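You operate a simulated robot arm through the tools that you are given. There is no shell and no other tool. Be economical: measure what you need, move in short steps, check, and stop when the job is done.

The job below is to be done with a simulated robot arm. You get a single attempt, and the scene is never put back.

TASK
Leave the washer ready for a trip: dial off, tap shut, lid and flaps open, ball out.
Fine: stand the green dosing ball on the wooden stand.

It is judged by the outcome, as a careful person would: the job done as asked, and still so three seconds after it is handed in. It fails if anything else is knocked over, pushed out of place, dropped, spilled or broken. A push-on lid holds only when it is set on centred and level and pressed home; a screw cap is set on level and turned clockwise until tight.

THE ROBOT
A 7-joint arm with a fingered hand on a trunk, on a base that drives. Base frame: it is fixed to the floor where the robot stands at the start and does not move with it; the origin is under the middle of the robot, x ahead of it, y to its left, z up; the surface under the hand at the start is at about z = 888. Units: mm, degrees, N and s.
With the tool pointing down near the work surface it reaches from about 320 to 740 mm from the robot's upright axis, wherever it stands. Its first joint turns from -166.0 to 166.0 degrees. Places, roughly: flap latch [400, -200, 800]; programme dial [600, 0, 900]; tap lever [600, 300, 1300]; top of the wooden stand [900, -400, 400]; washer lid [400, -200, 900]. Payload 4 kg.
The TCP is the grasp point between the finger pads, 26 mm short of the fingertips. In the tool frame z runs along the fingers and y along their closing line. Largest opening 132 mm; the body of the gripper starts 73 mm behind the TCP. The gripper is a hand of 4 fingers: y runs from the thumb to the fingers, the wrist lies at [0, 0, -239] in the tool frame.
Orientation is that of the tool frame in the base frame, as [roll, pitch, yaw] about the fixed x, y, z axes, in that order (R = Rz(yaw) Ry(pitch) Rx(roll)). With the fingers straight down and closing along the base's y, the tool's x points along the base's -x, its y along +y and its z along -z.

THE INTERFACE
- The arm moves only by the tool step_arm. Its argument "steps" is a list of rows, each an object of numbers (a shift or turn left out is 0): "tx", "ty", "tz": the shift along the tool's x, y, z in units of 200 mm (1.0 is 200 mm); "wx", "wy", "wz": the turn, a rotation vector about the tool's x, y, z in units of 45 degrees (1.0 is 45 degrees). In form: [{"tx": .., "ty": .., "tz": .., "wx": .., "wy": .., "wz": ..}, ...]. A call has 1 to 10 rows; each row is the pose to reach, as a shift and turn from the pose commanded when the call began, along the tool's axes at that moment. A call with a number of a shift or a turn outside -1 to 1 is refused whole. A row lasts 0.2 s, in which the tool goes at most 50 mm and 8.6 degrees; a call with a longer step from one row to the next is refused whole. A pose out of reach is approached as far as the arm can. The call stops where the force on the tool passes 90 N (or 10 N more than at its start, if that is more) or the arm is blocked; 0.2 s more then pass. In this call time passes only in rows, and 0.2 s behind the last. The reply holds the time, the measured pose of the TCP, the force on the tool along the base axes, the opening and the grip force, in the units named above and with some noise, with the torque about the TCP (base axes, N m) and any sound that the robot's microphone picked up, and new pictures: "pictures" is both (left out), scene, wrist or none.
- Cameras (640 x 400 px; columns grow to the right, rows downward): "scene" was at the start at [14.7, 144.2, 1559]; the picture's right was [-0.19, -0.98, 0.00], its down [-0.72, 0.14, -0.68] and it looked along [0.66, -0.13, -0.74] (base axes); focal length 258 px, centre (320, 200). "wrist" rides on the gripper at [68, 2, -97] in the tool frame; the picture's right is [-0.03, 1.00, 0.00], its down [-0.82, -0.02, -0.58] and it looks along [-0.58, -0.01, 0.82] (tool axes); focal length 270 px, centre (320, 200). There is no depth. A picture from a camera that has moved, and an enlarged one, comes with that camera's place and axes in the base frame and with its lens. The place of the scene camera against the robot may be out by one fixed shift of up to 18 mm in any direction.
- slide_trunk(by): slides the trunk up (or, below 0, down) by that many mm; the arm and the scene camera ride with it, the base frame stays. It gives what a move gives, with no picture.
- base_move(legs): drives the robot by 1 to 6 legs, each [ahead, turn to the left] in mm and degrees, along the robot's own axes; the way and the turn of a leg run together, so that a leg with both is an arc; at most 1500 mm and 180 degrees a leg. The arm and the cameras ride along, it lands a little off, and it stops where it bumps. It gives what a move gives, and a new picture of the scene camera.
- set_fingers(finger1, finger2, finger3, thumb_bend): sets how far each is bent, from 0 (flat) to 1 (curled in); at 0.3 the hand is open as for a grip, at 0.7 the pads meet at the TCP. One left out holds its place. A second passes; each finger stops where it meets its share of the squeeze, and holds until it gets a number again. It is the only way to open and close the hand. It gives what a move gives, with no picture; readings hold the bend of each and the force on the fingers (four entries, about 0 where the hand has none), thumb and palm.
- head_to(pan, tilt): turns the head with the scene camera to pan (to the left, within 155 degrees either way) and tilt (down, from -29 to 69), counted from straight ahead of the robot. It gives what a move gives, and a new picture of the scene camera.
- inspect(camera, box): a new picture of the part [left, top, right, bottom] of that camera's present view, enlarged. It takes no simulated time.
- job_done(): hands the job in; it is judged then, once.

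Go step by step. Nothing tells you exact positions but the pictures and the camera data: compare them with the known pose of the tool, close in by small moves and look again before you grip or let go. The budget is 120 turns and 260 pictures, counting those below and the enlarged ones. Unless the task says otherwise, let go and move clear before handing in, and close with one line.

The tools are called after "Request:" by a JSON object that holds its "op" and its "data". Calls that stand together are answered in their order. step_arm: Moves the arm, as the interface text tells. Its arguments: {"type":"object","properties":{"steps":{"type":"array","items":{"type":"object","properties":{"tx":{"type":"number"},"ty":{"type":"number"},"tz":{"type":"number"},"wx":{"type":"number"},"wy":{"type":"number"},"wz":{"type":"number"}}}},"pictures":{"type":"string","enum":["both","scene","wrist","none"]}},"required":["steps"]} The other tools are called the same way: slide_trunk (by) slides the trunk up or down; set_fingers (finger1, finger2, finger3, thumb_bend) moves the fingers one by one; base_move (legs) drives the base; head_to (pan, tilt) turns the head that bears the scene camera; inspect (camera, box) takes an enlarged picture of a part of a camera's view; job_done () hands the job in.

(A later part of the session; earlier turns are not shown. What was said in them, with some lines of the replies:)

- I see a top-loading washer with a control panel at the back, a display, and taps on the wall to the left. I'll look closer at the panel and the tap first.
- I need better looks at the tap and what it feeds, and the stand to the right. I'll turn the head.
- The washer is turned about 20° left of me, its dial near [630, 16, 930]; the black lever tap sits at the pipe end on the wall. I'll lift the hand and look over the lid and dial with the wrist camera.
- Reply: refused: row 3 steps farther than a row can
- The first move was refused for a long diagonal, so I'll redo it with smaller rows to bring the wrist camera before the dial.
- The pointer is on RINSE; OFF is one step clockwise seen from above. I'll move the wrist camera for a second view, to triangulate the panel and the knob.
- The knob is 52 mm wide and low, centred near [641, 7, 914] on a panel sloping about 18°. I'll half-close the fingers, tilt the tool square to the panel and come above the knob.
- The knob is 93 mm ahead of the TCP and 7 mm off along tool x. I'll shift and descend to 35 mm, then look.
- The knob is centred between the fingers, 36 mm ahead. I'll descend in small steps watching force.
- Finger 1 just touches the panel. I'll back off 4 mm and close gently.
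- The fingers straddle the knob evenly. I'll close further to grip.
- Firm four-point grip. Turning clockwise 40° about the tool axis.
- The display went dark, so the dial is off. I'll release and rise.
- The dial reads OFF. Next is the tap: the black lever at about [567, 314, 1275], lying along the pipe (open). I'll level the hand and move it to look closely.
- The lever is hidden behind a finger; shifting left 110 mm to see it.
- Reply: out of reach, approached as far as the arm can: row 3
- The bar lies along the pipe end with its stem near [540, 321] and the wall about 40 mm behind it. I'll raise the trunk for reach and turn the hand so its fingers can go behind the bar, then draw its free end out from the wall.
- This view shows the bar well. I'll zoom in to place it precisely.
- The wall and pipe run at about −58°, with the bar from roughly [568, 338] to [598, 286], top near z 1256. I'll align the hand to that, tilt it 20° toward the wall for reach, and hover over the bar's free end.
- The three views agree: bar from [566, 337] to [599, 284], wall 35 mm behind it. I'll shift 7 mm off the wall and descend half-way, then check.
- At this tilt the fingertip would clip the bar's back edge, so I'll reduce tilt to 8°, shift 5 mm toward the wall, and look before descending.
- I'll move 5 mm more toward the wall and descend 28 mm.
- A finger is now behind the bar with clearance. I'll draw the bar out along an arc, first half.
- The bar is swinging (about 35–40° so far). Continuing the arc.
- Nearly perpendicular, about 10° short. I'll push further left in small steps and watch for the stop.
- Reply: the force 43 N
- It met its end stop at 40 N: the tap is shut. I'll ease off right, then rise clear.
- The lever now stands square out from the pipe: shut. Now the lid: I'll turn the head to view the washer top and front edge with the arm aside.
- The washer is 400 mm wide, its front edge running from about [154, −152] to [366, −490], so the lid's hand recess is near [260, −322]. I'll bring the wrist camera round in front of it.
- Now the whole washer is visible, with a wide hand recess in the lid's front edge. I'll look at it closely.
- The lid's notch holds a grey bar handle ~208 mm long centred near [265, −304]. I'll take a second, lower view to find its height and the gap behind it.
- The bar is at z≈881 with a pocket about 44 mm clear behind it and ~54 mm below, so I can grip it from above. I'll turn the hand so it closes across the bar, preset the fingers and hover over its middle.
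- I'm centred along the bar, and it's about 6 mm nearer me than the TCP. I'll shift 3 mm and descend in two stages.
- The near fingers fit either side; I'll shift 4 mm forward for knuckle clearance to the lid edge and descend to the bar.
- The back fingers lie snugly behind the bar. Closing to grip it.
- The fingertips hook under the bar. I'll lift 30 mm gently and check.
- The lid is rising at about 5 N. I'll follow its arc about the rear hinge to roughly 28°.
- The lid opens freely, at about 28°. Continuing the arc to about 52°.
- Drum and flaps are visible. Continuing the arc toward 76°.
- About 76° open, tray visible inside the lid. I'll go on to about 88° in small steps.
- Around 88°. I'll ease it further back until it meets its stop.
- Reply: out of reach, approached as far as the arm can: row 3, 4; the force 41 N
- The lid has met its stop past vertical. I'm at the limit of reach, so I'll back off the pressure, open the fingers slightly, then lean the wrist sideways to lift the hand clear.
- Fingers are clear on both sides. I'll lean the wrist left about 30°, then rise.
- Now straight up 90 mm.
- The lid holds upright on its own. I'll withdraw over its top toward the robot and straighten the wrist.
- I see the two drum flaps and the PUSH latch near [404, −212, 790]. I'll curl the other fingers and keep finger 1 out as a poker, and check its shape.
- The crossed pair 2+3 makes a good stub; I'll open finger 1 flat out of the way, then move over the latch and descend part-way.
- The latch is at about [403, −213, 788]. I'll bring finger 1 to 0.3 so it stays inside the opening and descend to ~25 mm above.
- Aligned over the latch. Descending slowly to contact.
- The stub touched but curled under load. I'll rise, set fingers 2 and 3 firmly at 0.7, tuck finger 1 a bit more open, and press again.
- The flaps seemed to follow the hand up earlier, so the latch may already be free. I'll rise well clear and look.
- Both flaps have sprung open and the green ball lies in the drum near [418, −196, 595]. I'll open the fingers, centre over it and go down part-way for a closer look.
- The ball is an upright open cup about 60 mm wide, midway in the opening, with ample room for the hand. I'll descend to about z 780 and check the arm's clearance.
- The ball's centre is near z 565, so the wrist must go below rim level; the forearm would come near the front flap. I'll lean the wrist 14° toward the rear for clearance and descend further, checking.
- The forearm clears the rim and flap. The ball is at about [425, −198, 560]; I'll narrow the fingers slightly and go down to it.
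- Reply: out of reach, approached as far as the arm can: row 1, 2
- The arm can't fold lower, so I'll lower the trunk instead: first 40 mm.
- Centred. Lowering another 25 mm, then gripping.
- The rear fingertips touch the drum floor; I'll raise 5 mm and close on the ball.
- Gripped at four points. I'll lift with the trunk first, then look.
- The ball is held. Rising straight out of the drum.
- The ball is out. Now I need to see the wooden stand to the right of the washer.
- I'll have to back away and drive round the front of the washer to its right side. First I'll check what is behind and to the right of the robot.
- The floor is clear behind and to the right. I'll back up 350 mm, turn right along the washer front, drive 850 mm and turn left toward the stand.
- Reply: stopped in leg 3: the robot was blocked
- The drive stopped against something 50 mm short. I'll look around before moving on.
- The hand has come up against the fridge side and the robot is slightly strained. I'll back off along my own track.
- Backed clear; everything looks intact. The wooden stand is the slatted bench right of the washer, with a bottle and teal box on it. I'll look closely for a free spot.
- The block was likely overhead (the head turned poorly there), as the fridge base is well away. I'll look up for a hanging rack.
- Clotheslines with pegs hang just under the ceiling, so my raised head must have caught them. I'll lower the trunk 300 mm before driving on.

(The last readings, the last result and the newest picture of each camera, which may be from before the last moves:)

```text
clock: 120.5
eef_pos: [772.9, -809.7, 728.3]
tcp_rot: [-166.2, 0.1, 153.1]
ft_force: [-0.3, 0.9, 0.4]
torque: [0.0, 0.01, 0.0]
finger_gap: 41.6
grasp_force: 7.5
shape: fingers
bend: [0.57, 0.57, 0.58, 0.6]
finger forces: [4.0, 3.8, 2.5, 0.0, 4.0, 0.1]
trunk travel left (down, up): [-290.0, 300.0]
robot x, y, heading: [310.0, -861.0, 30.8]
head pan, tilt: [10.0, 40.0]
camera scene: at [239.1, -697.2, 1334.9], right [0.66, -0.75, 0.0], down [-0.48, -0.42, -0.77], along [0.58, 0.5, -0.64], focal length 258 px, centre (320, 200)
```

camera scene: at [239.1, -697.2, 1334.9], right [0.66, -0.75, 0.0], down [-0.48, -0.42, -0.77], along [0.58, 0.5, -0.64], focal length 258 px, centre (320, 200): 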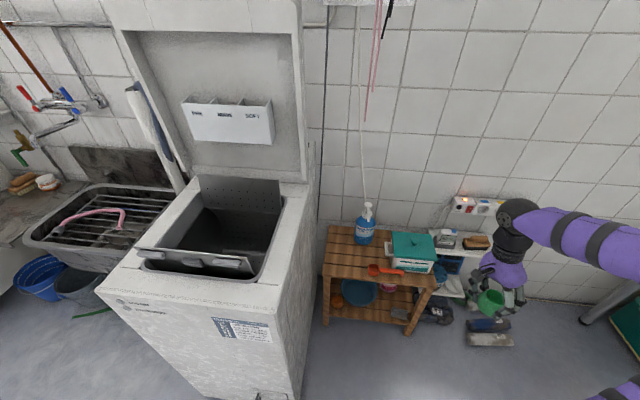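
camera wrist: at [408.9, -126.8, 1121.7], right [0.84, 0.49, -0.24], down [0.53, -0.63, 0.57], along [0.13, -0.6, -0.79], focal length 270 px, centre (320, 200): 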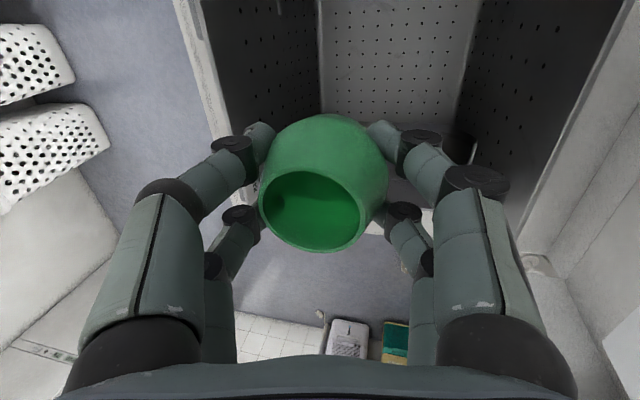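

Now I have a clear view: the slatted stand with bottle, scoop and teal box; there's a free spot near [873, −350], left of them. I'll drive forward 190 mm.

Request:
{"op": "base_move", "data": {"legs": [[190, 0]]}}

Request:
{"op": "head_to", "data": {"pan": 12, "tilt": 50}}

Request:
{"op": "inspect", "data": {"camera": "scene", "box": [260, 140, 500, 300]}}

```text
clock: 122.0
eef_pos: [936.8, -711.4, 728.3]
tcp_rot: [-166.2, 0.0, 153.0]
ft_force: [-0.5, -0.4, -0.5]
torque: [-0.04, 0.02, -0.01]
finger_gap: 41.5
grasp_force: 6.8
shape: fingers
bend: [0.57, 0.57, 0.58, 0.6]
finger forces: [3.9, 3.9, 2.5, 0.0, 4.0, 0.0]
trunk travel left (down, up): [-290.0, 300.0]
robot x, y, heading: [471.1, -759.8, 31.1]
head pan, tilt: [10.0, 40.0]
camera scene: at [401.5, -599.5, 1334.9], right [0.66, -0.75, 0.0], down [-0.48, -0.42, -0.77], along [0.58, 0.5, -0.64], focal length 258 px, centre (320, 200)
```

scene: 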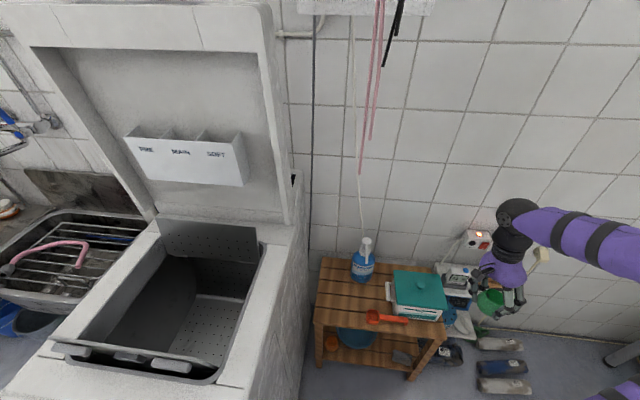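

```text
clock: 122.7
eef_pos: [936.8, -711.1, 727.0]
tcp_rot: [-166.1, 0.0, 153.1]
ft_force: [-0.1, -0.4, 0.8]
torque: [0.01, 0.01, 0.0]
finger_gap: 41.4
grasp_force: 7.2
shape: fingers
bend: [0.57, 0.57, 0.58, 0.6]
finger forces: [3.9, 3.8, 2.6, 0.0, 4.1, 0.0]
trunk travel left (down, up): [-290.0, 300.0]
robot x, y, heading: [475.1, -762.0, 30.9]
head pan, tilt: [12.0, 50.0]
camera scene: at [393.8, -602.7, 1320.7], right [0.68, -0.73, 0.0], down [-0.56, -0.52, -0.64], along [0.47, 0.44, -0.77], focal length 258 px, centre (320, 200)
```

scene: 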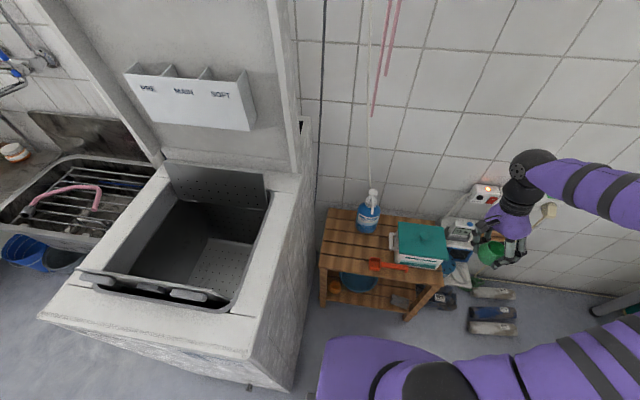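

```text
2.50 times, centred on (380, 220) of scene
camera zoom: at [393.8, -602.7, 1320.7], right [0.68, -0.73, 0.0], down [-0.56, -0.52, -0.64], along [0.47, 0.44, -0.77], focal length 644 px, centre (170, 150)
```

zoom: 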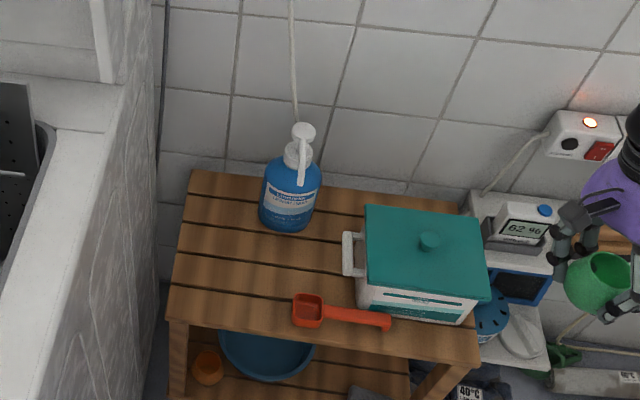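

The free spot is about [875, −344], left of the bottle and scoop. I'll turn the hand about the vertical (keeping the ball upright) so the camera faces me, then move over the spot at height.

Request:
{"op": "step_arm", "data": {"steps": [{"wy": -0.04, "wz": -0.159}, {"wy": -0.08, "wz": -0.318}, {"wy": -0.119, "wz": -0.477}, {"wy": -0.159, "wz": -0.636}], "pictures": "none"}}

Request:
{"op": "step_arm", "data": {"steps": [{"wy": -0.04, "wz": -0.159}, {"wy": -0.08, "wz": -0.318}, {"wy": -0.119, "wz": -0.477}, {"wy": -0.159, "wz": -0.636}]}}

```text
clock: 123.7
eef_pos: [937.0, -712.3, 727.3]
tcp_rot: [-166.1, 0.1, -177.4]
ft_force: [-0.7, 0.3, -1.0]
torque: [-0.01, 0.03, 0.02]
finger_gap: 41.4
grasp_force: 7.4
shape: fingers
bend: [0.57, 0.57, 0.58, 0.6]
finger forces: [3.9, 3.7, 2.6, 0.0, 4.0, 0.0]
trunk travel left (down, up): [-290.0, 300.0]
robot x, y, heading: [471.1, -763.1, 31.2]
head pan, tilt: [12.0, 50.0]
```

```text
clock: 124.7
eef_pos: [936.6, -711.2, 726.5]
tcp_rot: [-166.1, 0.2, -147.8]
ft_force: [-0.4, 0.1, -1.4]
torque: [0.0, -0.03, 0.0]
finger_gap: 41.2
grasp_force: 6.8
shape: fingers
bend: [0.57, 0.57, 0.58, 0.6]
finger forces: [3.7, 3.8, 2.6, 0.0, 3.9, 0.0]
trunk travel left (down, up): [-290.0, 300.0]
robot x, y, heading: [470.8, -760.1, 31.0]
head pan, tilt: [12.0, 50.0]
camera scene: at [393.9, -602.6, 1320.7], right [0.68, -0.73, 0.0], down [-0.56, -0.52, -0.64], along [0.47, 0.44, -0.77], focal length 258 px, centre (320, 200)
camera wrist: at [864.5, -728.0, 820.7], right [-0.49, 0.84, -0.24], down [0.63, 0.53, 0.57], along [0.6, 0.13, -0.79], focal length 270 px, centre (320, 200)
```

scene: 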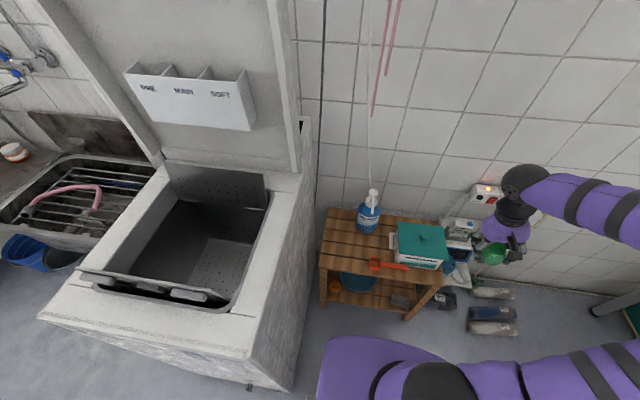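
wrist: 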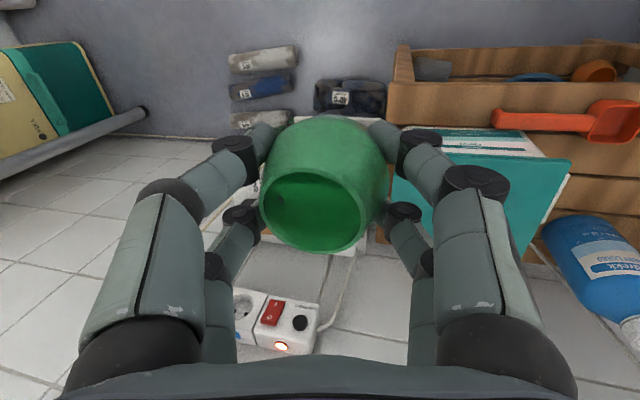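

The ball is steady. Moving over toward the free spot in two stages.

Request:
{"op": "step_arm", "data": {"steps": [{"tx": -0.07, "ty": 0.165, "tz": -0.04}, {"tx": -0.14, "ty": 0.33, "tz": -0.08}, {"tx": -0.21, "ty": 0.5, "tz": -0.125}, {"tx": -0.28, "ty": 0.67, "tz": -0.165}, {"tx": -0.355, "ty": 0.835, "tz": -0.208}], "pictures": "wrist"}}

Request:
{"op": "step_arm", "data": {"steps": [{"tx": -0.07, "ty": 0.165, "tz": -0.04}, {"tx": -0.14, "ty": 0.33, "tz": -0.08}, {"tx": -0.21, "ty": 0.5, "tz": -0.125}, {"tx": -0.28, "ty": 0.67, "tz": -0.165}, {"tx": -0.355, "ty": 0.835, "tz": -0.208}]}}

```text
clock: 125.9
eef_pos: [905.5, -526.2, 728.1]
tcp_rot: [-166.0, 0.2, -148.1]
ft_force: [-0.7, -0.5, -0.4]
torque: [0.0, 0.02, 0.03]
finger_gap: 41.2
grasp_force: 6.8
shape: fingers
bend: [0.57, 0.57, 0.58, 0.6]
finger forces: [3.9, 4.0, 2.5, 0.0, 4.1, 0.0]
trunk travel left (down, up): [-290.0, 300.0]
robot x, y, heading: [467.1, -762.6, 31.1]
head pan, tilt: [12.0, 50.0]
camera wrist: at [834.2, -543.8, 821.4], right [-0.49, 0.84, -0.24], down [0.63, 0.53, 0.57], along [0.6, 0.13, -0.79], focal length 270 px, centre (320, 200)
```

wrist: 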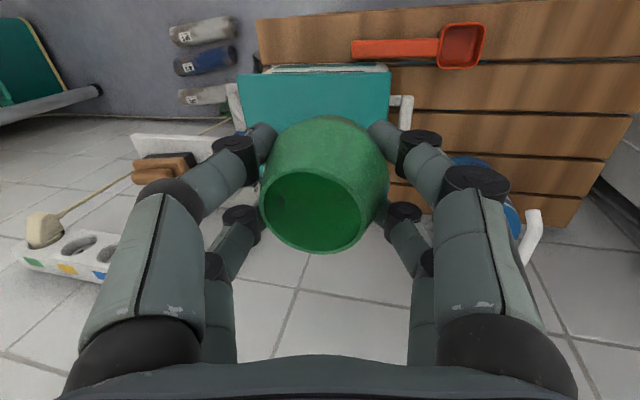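

```text
clock: 127.1
eef_pos: [873.6, -343.6, 729.0]
tcp_rot: [-166.2, 0.2, -148.0]
ft_force: [0.2, 1.1, -1.2]
torque: [0.04, -0.02, -0.06]
finger_gap: 40.8
grasp_force: 7.0
shape: fingers
bend: [0.57, 0.57, 0.58, 0.6]
finger forces: [3.8, 3.9, 2.5, 0.1, 4.1, 0.0]
trunk travel left (down, up): [-290.0, 300.0]
robot x, y, heading: [470.8, -759.6, 31.0]
head pan, tilt: [12.0, 50.0]
camera scene: at [393.8, -602.9, 1320.7], right [0.68, -0.73, 0.0], down [-0.56, -0.52, -0.64], along [0.47, 0.44, -0.77], focal length 258 px, centre (320, 200)
camera wrist: at [801.8, -360.4, 821.3], right [-0.49, 0.84, -0.24], down [0.63, 0.53, 0.57], along [0.6, 0.13, -0.79], focal length 270 px, centre (320, 200)
```

scene: 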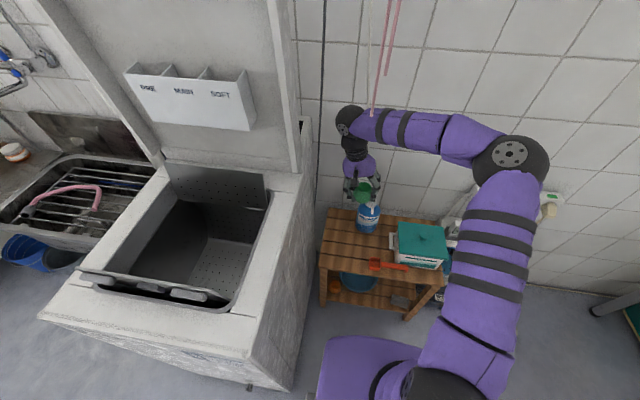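
wrist: 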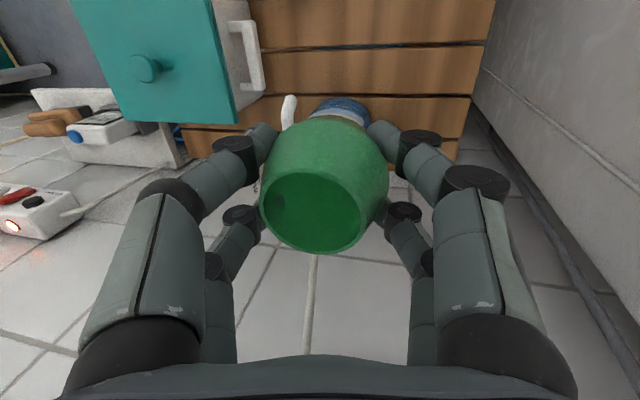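

The bottle seems close under the ball in this view; I'll look closely before descending.

Request:
{"op": "inspect", "data": {"camera": "wrist", "box": [230, 0, 500, 170]}}

Request:
{"op": "inspect", "data": {"camera": "scene", "box": [300, 140, 460, 300]}}

```text
2.35 times, centred on (365, 85) of wrist
camera zoom: at [801.8, -360.4, 821.3], right [-0.49, 0.84, -0.24], down [0.63, 0.53, 0.57], along [0.6, 0.13, -0.79], focal length 636 px, centre (214, 471)
```

zoom: 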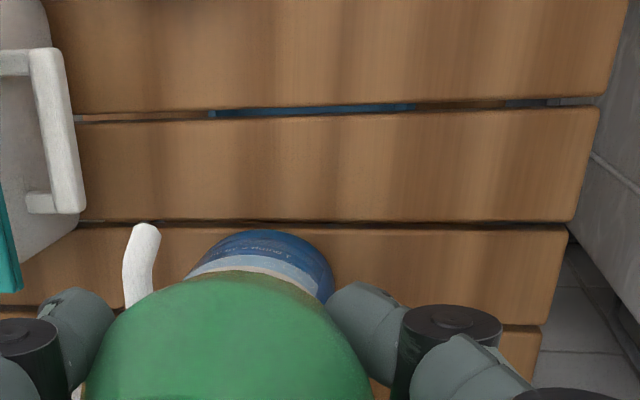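

```text
2.50 times, centred on (380, 220) of scene
camera zoom: at [393.8, -602.9, 1320.7], right [0.68, -0.73, 0.0], down [-0.56, -0.52, -0.64], along [0.47, 0.44, -0.77], focal length 644 px, centre (170, 150)
```

zoom: 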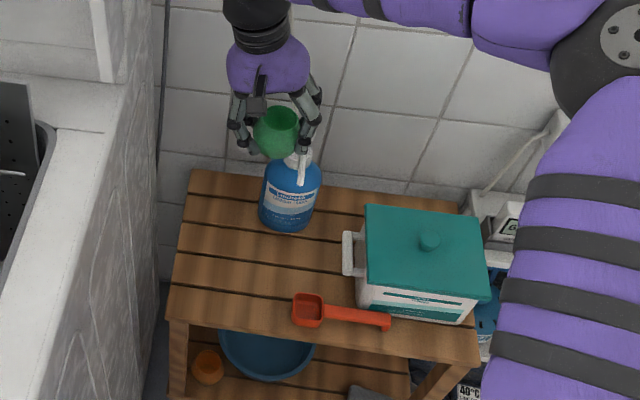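

The bottle stands right behind this spot, its spout toward me, so I'll use a spot nearer the front: about [815, −357] on the second slat. Shifting there at height, then descending part-way.

Request:
{"op": "step_arm", "data": {"steps": [{"tx": 0.15, "ty": 0.047, "tz": -0.012}, {"tx": 0.28, "ty": 0.094, "tz": -0.023}], "pictures": "none"}}

Request:
{"op": "step_arm", "data": {"steps": [{"ty": 0.05, "tz": 0.2}, {"ty": 0.1, "tz": 0.4}, {"ty": 0.15, "tz": 0.6}]}}

Request:
{"op": "inspect", "data": {"camera": "scene", "box": [300, 140, 460, 300]}}

```text
clock: 127.7
eef_pos: [814.6, -358.3, 727.9]
tcp_rot: [-166.0, 0.1, -148.0]
ft_force: [-0.3, 0.6, -1.1]
torque: [-0.03, 0.04, 0.01]
finger_gap: 41.0
grasp_force: 7.0
shape: fingers
bend: [0.57, 0.57, 0.58, 0.6]
finger forces: [3.8, 3.8, 2.5, 0.0, 4.0, 0.1]
trunk travel left (down, up): [-290.0, 300.0]
robot x, y, heading: [472.0, -764.1, 31.1]
head pan, tilt: [12.0, 50.0]
```

```text
clock: 128.5
eef_pos: [816.2, -357.1, 605.7]
tcp_rot: [-166.1, 0.2, -148.0]
ft_force: [-0.1, 0.3, 0.3]
torque: [0.0, -0.04, 0.03]
finger_gap: 41.2
grasp_force: 7.7
shape: fingers
bend: [0.57, 0.57, 0.58, 0.6]
finger forces: [3.7, 3.8, 2.5, 0.0, 4.0, 0.0]
trunk travel left (down, up): [-290.0, 300.0]
robot x, y, heading: [471.4, -759.4, 30.9]
head pan, tilt: [12.0, 50.0]
camera scene: at [393.5, -602.7, 1320.7], right [0.68, -0.73, 0.0], down [-0.56, -0.52, -0.64], along [0.47, 0.44, -0.77], focal length 258 px, centre (320, 200)
camera wrist: at [744.0, -373.6, 698.6], right [-0.49, 0.84, -0.24], down [0.63, 0.53, 0.57], along [0.6, 0.13, -0.79], focal length 270 px, centre (320, 200)
```

scene: 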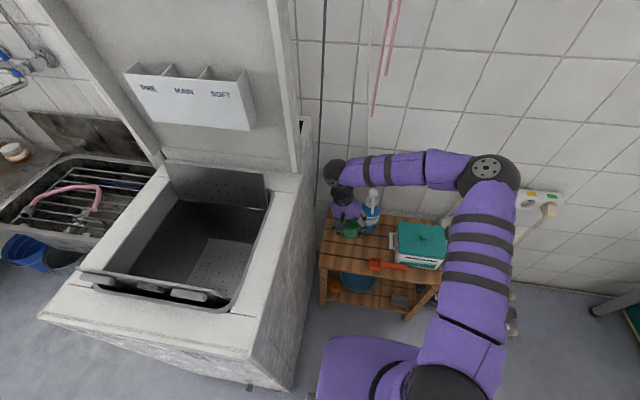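
wrist: 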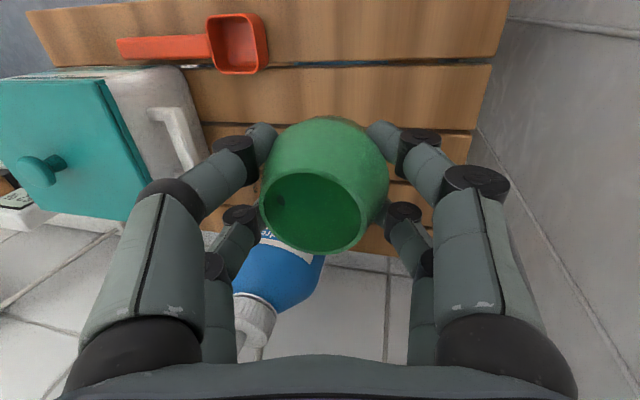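

```text
2.50 times, centred on (380, 220) of scene
camera zoom: at [393.5, -602.7, 1320.7], right [0.68, -0.73, 0.0], down [-0.56, -0.52, -0.64], along [0.47, 0.44, -0.77], focal length 644 px, centre (170, 150)
```

zoom: 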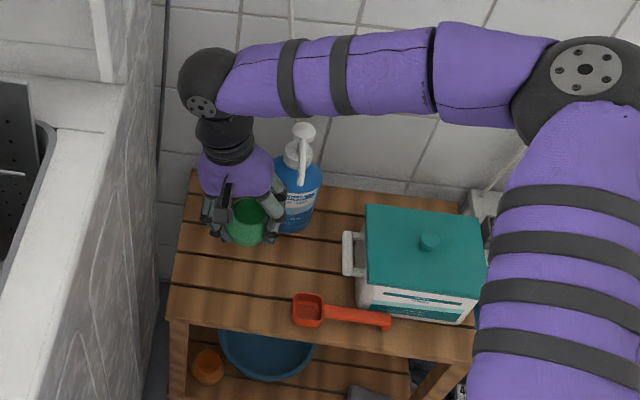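

Path is clear of bottle and scoop. Descending 85 mm more, to just above the slats.

Request:
{"op": "step_arm", "data": {"steps": [{"ty": 0.045, "tz": 0.18}, {"ty": 0.08, "tz": 0.32}, {"ty": 0.103, "tz": 0.412}]}}

Request:
{"op": "inspect", "data": {"camera": "scene", "box": [310, 170, 406, 250]}}

Request:
{"op": "inspect", "data": {"camera": "wrist", "box": [160, 0, 480, 260]}}

```text
clock: 129.3
eef_pos: [816.6, -357.2, 519.3]
tcp_rot: [-166.0, 0.1, -147.8]
ft_force: [-0.9, -0.5, 0.8]
torque: [0.02, 0.05, 0.01]
finger_gap: 41.0
grasp_force: 6.8
shape: fingers
bend: [0.57, 0.57, 0.58, 0.6]
finger forces: [3.8, 3.8, 2.4, 0.0, 4.1, 0.1]
trunk travel left (down, up): [-290.0, 300.0]
robot x, y, heading: [470.5, -762.5, 31.1]
head pan, tilt: [12.0, 50.0]
camera scene: at [393.7, -602.6, 1320.7], right [0.68, -0.73, 0.0], down [-0.56, -0.52, -0.64], along [0.47, 0.44, -0.77], focal length 258 px, centre (320, 200)
camera wrist: at [744.7, -373.8, 612.6], right [-0.49, 0.84, -0.24], down [0.63, 0.53, 0.57], along [0.6, 0.13, -0.79], focal length 270 px, centre (320, 200)
```

scene: 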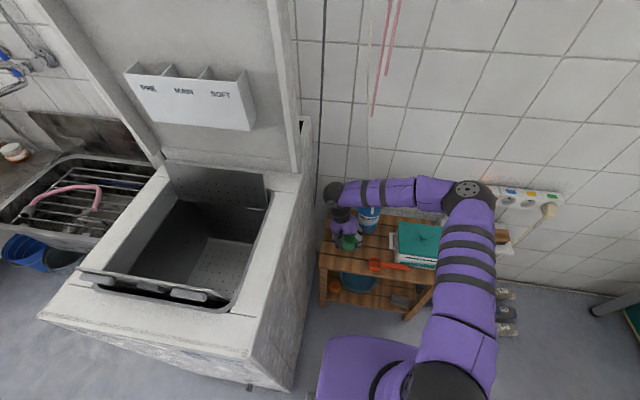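
wrist: 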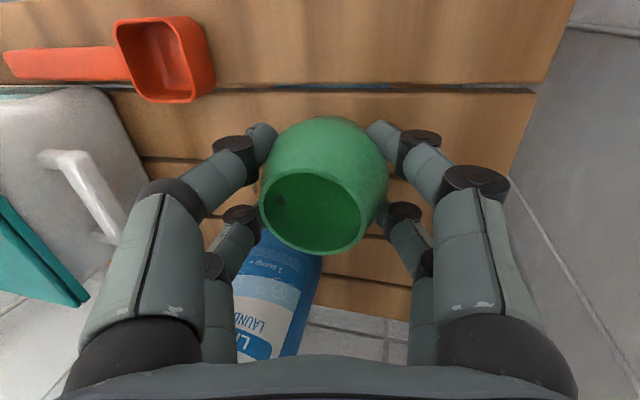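

```text
5.00 times, centred on (358, 210) of scene
camera zoom: at [393.7, -602.6, 1320.7], right [0.68, -0.73, 0.0], down [-0.56, -0.52, -0.64], along [0.47, 0.44, -0.77], focal length 1289 px, centre (130, 150)
```

zoom: 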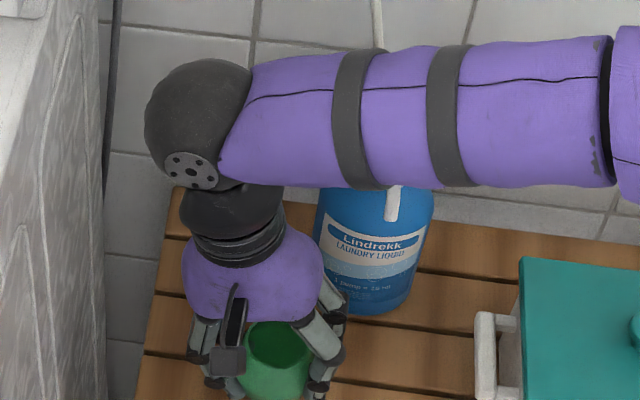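

```text
1.54 times, centred on (320, 130) of wrist
camera zoom: at [744.7, -373.8, 612.6], right [-0.49, 0.84, -0.24], down [0.63, 0.53, 0.57], along [0.6, 0.13, -0.79], focal length 416 px, centre (320, 308)
```

zoom: 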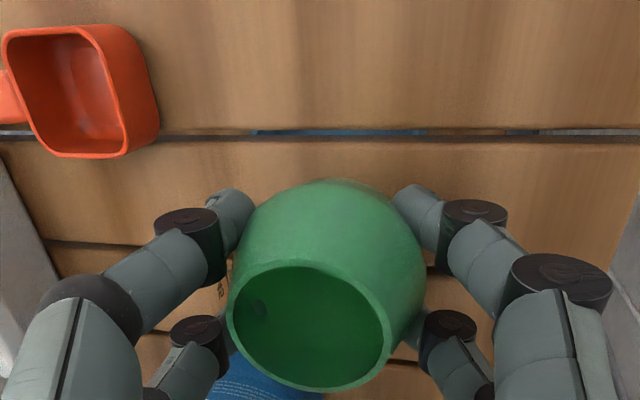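

Clear all around. Now creeping down toward contact.

Request:
{"op": "step_arm", "data": {"steps": [{"ty": 0.006, "tz": 0.024}, {"ty": 0.012, "tz": 0.049}, {"ty": 0.018, "tz": 0.073}], "pictures": "none"}}

Request:
{"op": "inspect", "data": {"camera": "wrist", "box": [160, 0, 480, 260]}}

Request:
{"op": "inspect", "data": {"camera": "scene", "box": [326, 210, 390, 265]}}

```text
clock: 130.1
eef_pos: [816.0, -357.1, 504.9]
tcp_rot: [-166.2, 0.3, -147.8]
ft_force: [-0.2, -0.1, -0.7]
torque: [0.02, 0.01, 0.02]
finger_gap: 40.9
grasp_force: 7.1
shape: fingers
bend: [0.57, 0.57, 0.58, 0.6]
finger forces: [3.8, 3.8, 2.5, 0.1, 4.0, 0.0]
trunk travel left (down, up): [-290.0, 300.0]
robot x, y, heading: [472.7, -758.9, 31.3]
head pan, tilt: [12.0, 50.0]
```

```text
1.54 times, centred on (320, 130) of wrist
camera zoom: at [745.1, -374.3, 598.0], right [-0.49, 0.84, -0.24], down [0.63, 0.53, 0.57], along [0.6, 0.13, -0.79], focal length 416 px, centre (320, 308)
```

zoom: 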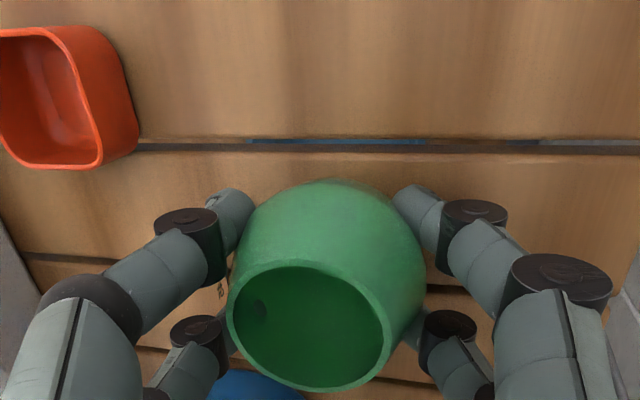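

```text
7.27 times, centred on (358, 238) of scene
camera zoom: at [393.8, -602.5, 1320.7], right [0.68, -0.73, 0.0], down [-0.56, -0.52, -0.64], along [0.47, 0.44, -0.77], focal length 1875 px, centre (44, -73)
```

zoom: 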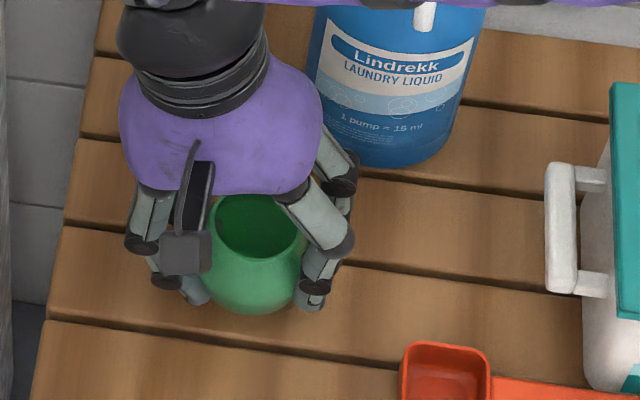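

No contact yet at z 505. Creeping on.

Request:
{"op": "step_arm", "data": {"steps": [{"ty": 0.004, "tz": 0.015}, {"ty": 0.007, "tz": 0.029}, {"ty": 0.011, "tz": 0.044}], "pictures": "none"}}

```text
clock: 130.9
eef_pos: [817.9, -360.2, 496.4]
tcp_rot: [-166.2, 0.2, -147.9]
ft_force: [0.3, 0.4, 0.2]
torque: [-0.03, -0.03, -0.03]
finger_gap: 41.0
grasp_force: 6.8
shape: fingers
bend: [0.57, 0.57, 0.58, 0.6]
finger forces: [3.8, 3.8, 2.5, 0.1, 4.1, 0.0]
out of reach, approached as far as the arm can: row 3
trunk travel left (down, up): [-290.0, 300.0]
robot x, y, heading: [469.7, -762.1, 31.1]
head pan, tilt: [12.0, 50.0]
```

The arm's at its fold limit, so the trunk will do the last millimetres.

Request:
{"op": "slide_trunk", "data": {"by": -6}}

Request:
{"op": "inspect", "data": {"camera": "wrist", "box": [200, 60, 440, 230]}}

Request:
{"op": "inspect", "data": {"camera": "scene", "box": [326, 210, 390, 265]}}

```text
clock: 131.5
eef_pos: [817.9, -360.2, 492.1]
tcp_rot: [-166.3, 0.3, -147.9]
ft_force: [0.1, 0.1, 6.4]
torque: [0.05, 0.04, -0.03]
finger_gap: 40.1
grasp_force: 7.3
shape: fingers
bend: [0.58, 0.59, 0.58, 0.6]
finger forces: [3.5, 3.6, 2.8, 0.0, 5.1, 0.0]
trunk travel left (down, up): [-284.0, 306.0]
robot x, y, heading: [472.2, -761.0, 30.8]
head pan, tilt: [12.0, 50.0]
```

```text
2.35 times, centred on (320, 145) of wrist
camera zoom: at [745.9, -377.3, 585.2], right [-0.49, 0.84, -0.24], down [0.63, 0.53, 0.57], along [0.6, 0.13, -0.79], focal length 636 px, centre (320, 329)
```

zoom: 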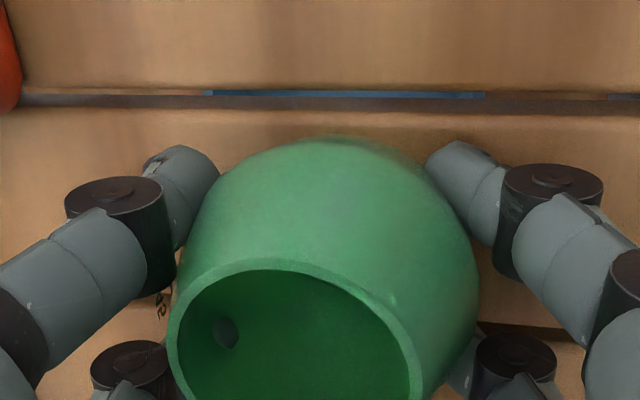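

```text
7.27 times, centred on (358, 238) of scene
camera zoom: at [393.6, -602.8, 1314.7], right [0.68, -0.73, 0.0], down [-0.56, -0.52, -0.64], along [0.47, 0.44, -0.77], focal length 1875 px, centre (44, -73)
```

zoom: 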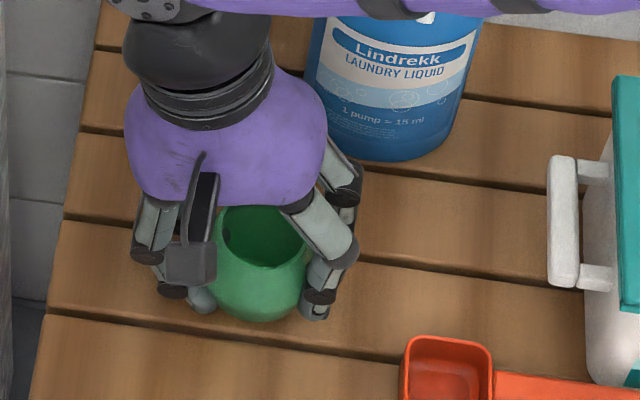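

Contact at 6 N: the ball rests on the slat. Opening the fingers a little first.

Request:
{"op": "set_fingers", "data": {"finger1": 0.54, "finger2": 0.54, "finger3": 0.54, "thumb_bend": 0.54}}

Request:
{"op": "set_fingers", "data": {"finger1": 0.47, "finger2": 0.47, "finger3": 0.47, "thumb_bend": 0.47}}

Request:
{"op": "inspect", "data": {"camera": "wrist", "box": [160, 40, 480, 240]}}

```text
clock: 132.5
eef_pos: [818.5, -360.4, 490.9]
tcp_rot: [-166.3, 0.1, -147.9]
ft_force: [0.7, -1.0, 0.0]
torque: [0.05, -0.02, 0.02]
finger_gap: 51.8
grasp_force: 0.0
shape: fingers
bend: [0.54, 0.54, 0.54, 0.54]
finger forces: [0.1, 0.0, 0.1, 0.1, 0.0, 0.0]
trunk travel left (down, up): [-284.0, 306.0]
robot x, y, heading: [472.1, -758.2, 31.1]
head pan, tilt: [12.0, 50.0]
```

```text
clock: 133.5
eef_pos: [818.1, -359.8, 492.0]
tcp_rot: [-166.3, 0.3, -147.9]
ft_force: [1.8, -0.8, 11.3]
torque: [0.27, 0.14, -0.02]
finger_gap: 71.3
grasp_force: 5.3
shape: fingers
bend: [0.5, 0.5, 0.47, 0.47]
finger forces: [5.8, 4.9, 0.1, 0.0, 0.0, 0.0]
trunk travel left (down, up): [-284.0, 306.0]
robot x, y, heading: [470.1, -762.1, 31.3]
head pan, tilt: [12.0, 50.0]
```

```text
2.00 times, centred on (320, 140) of wrist
camera zoom: at [746.0, -377.4, 585.3], right [-0.49, 0.84, -0.24], down [0.63, 0.53, 0.57], along [0.6, 0.13, -0.79], focal length 541 px, centre (320, 320)
```

zoom: 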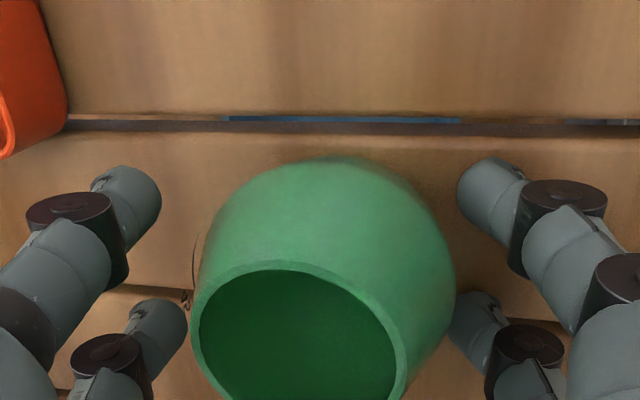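

The ball stands free and upright. Rising straight up with the trunk.

Request:
{"op": "slide_trunk", "data": {"by": 25}}

Request:
{"op": "inspect", "data": {"camera": "wrist", "box": [160, 40, 480, 240]}}

Request:
{"op": "slide_trunk", "data": {"by": 120}}

Request:
{"op": "inspect", "data": {"camera": "scene", "box": [290, 180, 450, 340]}}

Request:
{"op": "inspect", "data": {"camera": "wrist", "box": [0, 0, 640, 400]}}

```text
clock: 134.2
eef_pos: [818.0, -360.8, 516.1]
tcp_rot: [-166.2, 0.2, -147.8]
ft_force: [0.1, 0.1, 1.1]
torque: [-0.03, 0.02, 0.0]
finger_gap: 75.5
grasp_force: 0.0
shape: fingers
bend: [0.47, 0.47, 0.47, 0.47]
finger forces: [0.0, 0.1, 0.0, 0.0, 0.0, 0.1]
trunk travel left (down, up): [-309.0, 281.0]
robot x, y, heading: [470.5, -763.6, 30.8]
head pan, tilt: [12.0, 50.0]
```

```text
2.00 times, centred on (320, 140) of wrist
camera zoom: at [745.8, -377.4, 609.6], right [-0.49, 0.84, -0.24], down [0.63, 0.53, 0.57], along [0.6, 0.13, -0.79], focal length 541 px, centre (320, 320)
```

zoom: 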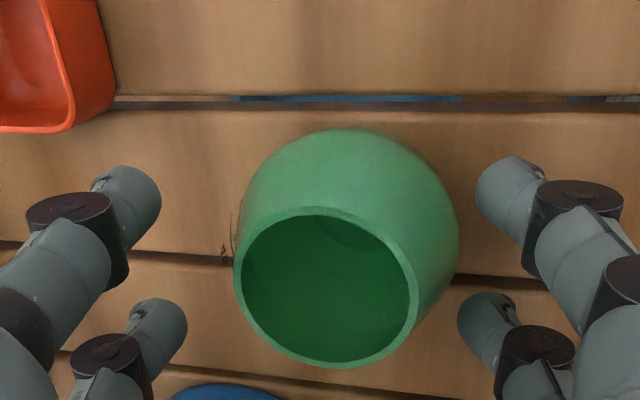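

```text
clock: 135.7
eef_pos: [816.6, -360.0, 636.1]
tcp_rot: [-166.2, 0.2, -147.8]
ft_force: [-0.4, -0.2, 0.1]
torque: [-0.03, 0.0, -0.03]
finger_gap: 75.9
grasp_force: 0.1
shape: fingers
bend: [0.47, 0.47, 0.47, 0.47]
finger forces: [0.0, 0.1, 0.0, 0.0, 0.1, 0.0]
trunk travel left (down, up): [-429.0, 161.0]
robot x, y, heading: [469.0, -762.4, 31.1]
head pan, tilt: [12.0, 50.0]
```

```text
2.50 times, centred on (370, 260) of scene
camera zoom: at [393.9, -602.5, 1459.6], right [0.68, -0.73, 0.0], down [-0.56, -0.52, -0.64], along [0.47, 0.44, -0.77], focal length 644 px, centre (195, 50)
```

zoom: 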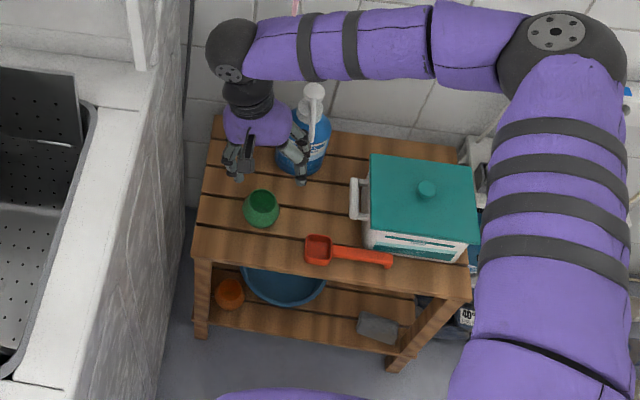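

```text
1.00 times, centred on (320, 200) of wrist (not enlarged: the box is as wide or as high as the picture)
camera zoom: at [746.0, -377.4, 729.6], right [-0.49, 0.84, -0.24], down [0.63, 0.53, 0.57], along [0.6, 0.13, -0.79], focal length 270 px, centre (320, 200)
```

zoom: 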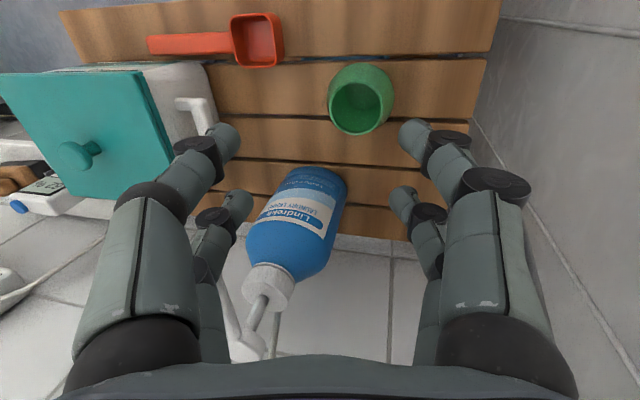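

The ball stands upright on the wooden stand, and nothing else there has moved. I'll move the hand away toward me and check the final state.

Request:
{"op": "step_arm", "data": {"steps": [{"tx": 0.1, "tz": -0.05}, {"tx": 0.3, "tz": -0.1}, {"tx": 0.52, "tz": -0.15}, {"tx": 0.72, "tz": -0.2}], "pictures": "scene"}}

Request:
{"op": "head_to", "data": {"pan": 25, "tilt": 42}}

Request:
{"op": "inspect", "data": {"camera": "scene", "box": [0, 0, 400, 250]}}

```text
clock: 136.7
eef_pos: [688.5, -428.5, 674.2]
tcp_rot: [-166.2, 0.3, -148.0]
ft_force: [0.3, -0.3, -0.2]
torque: [0.03, 0.01, 0.05]
finger_gap: 75.7
grasp_force: 0.1
shape: fingers
bend: [0.47, 0.47, 0.47, 0.47]
finger forces: [0.0, 0.0, 0.0, 0.0, 0.1, 0.0]
trunk travel left (down, up): [-429.0, 161.0]
robot x, y, heading: [473.6, -760.4, 31.2]
head pan, tilt: [12.0, 50.0]
camera scene: at [393.9, -602.5, 1459.7], right [0.68, -0.73, 0.0], down [-0.56, -0.52, -0.64], along [0.47, 0.44, -0.77], focal length 258 px, centre (320, 200)
```

scene: 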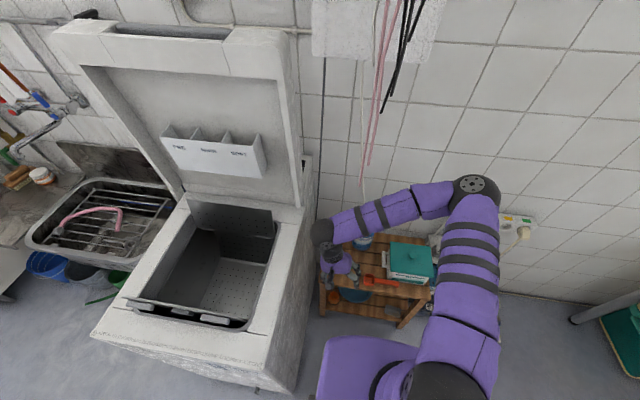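

```text
clock: 137.4
eef_pos: [688.7, -428.4, 676.0]
tcp_rot: [-166.3, 0.2, -148.0]
ft_force: [-0.2, 0.3, 1.0]
torque: [-0.03, 0.03, 0.02]
finger_gap: 75.6
grasp_force: 0.1
shape: fingers
bend: [0.47, 0.47, 0.47, 0.47]
finger forces: [0.1, 0.1, 0.0, 0.0, 0.1, 0.0]
trunk travel left (down, up): [-429.0, 161.0]
robot x, y, heading: [473.9, -762.8, 31.1]
head pan, tilt: [25.0, 42.0]
camera scene: at [384.2, -585.8, 1470.9], right [0.83, -0.56, 0.0], down [-0.37, -0.56, -0.74], along [0.41, 0.62, -0.67], focal length 258 px, centre (320, 200)
```

scene: 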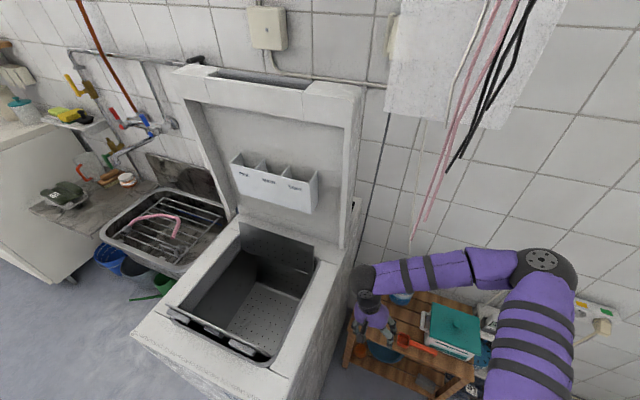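

```text
1.60 times, centred on (200, 125) of scene
camera zoom: at [384.2, -585.8, 1470.9], right [0.83, -0.56, 0.0], down [-0.37, -0.56, -0.74], along [0.41, 0.62, -0.67], focal length 412 px, centre (512, 320)
```

zoom: 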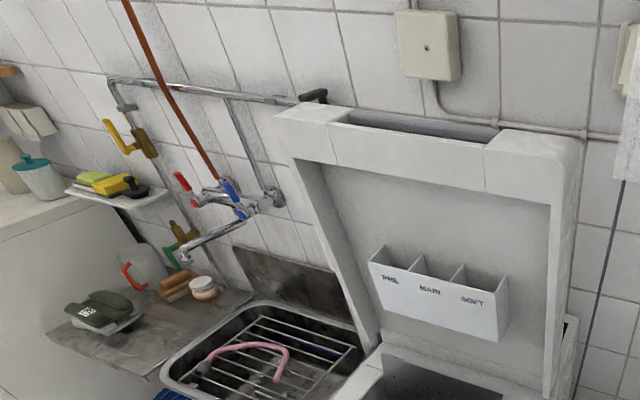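

The lid and flaps stand open, the tap lever is across its pipe, the dial is off, and the ball stands on the slatted stand with the hand clear. I'm handing in.

Request:
{"op": "job_done", "data": {}}

```text
The job is handed in.
```

The washer is ready for the trip: dial off, tap shut, lid and flaps open, and the green ball standing on the wooden stand. While driving over to the stand, the robot was briefly blocked, most likely by its head touching the clotheslines; I backed off and saw nothing out of place.
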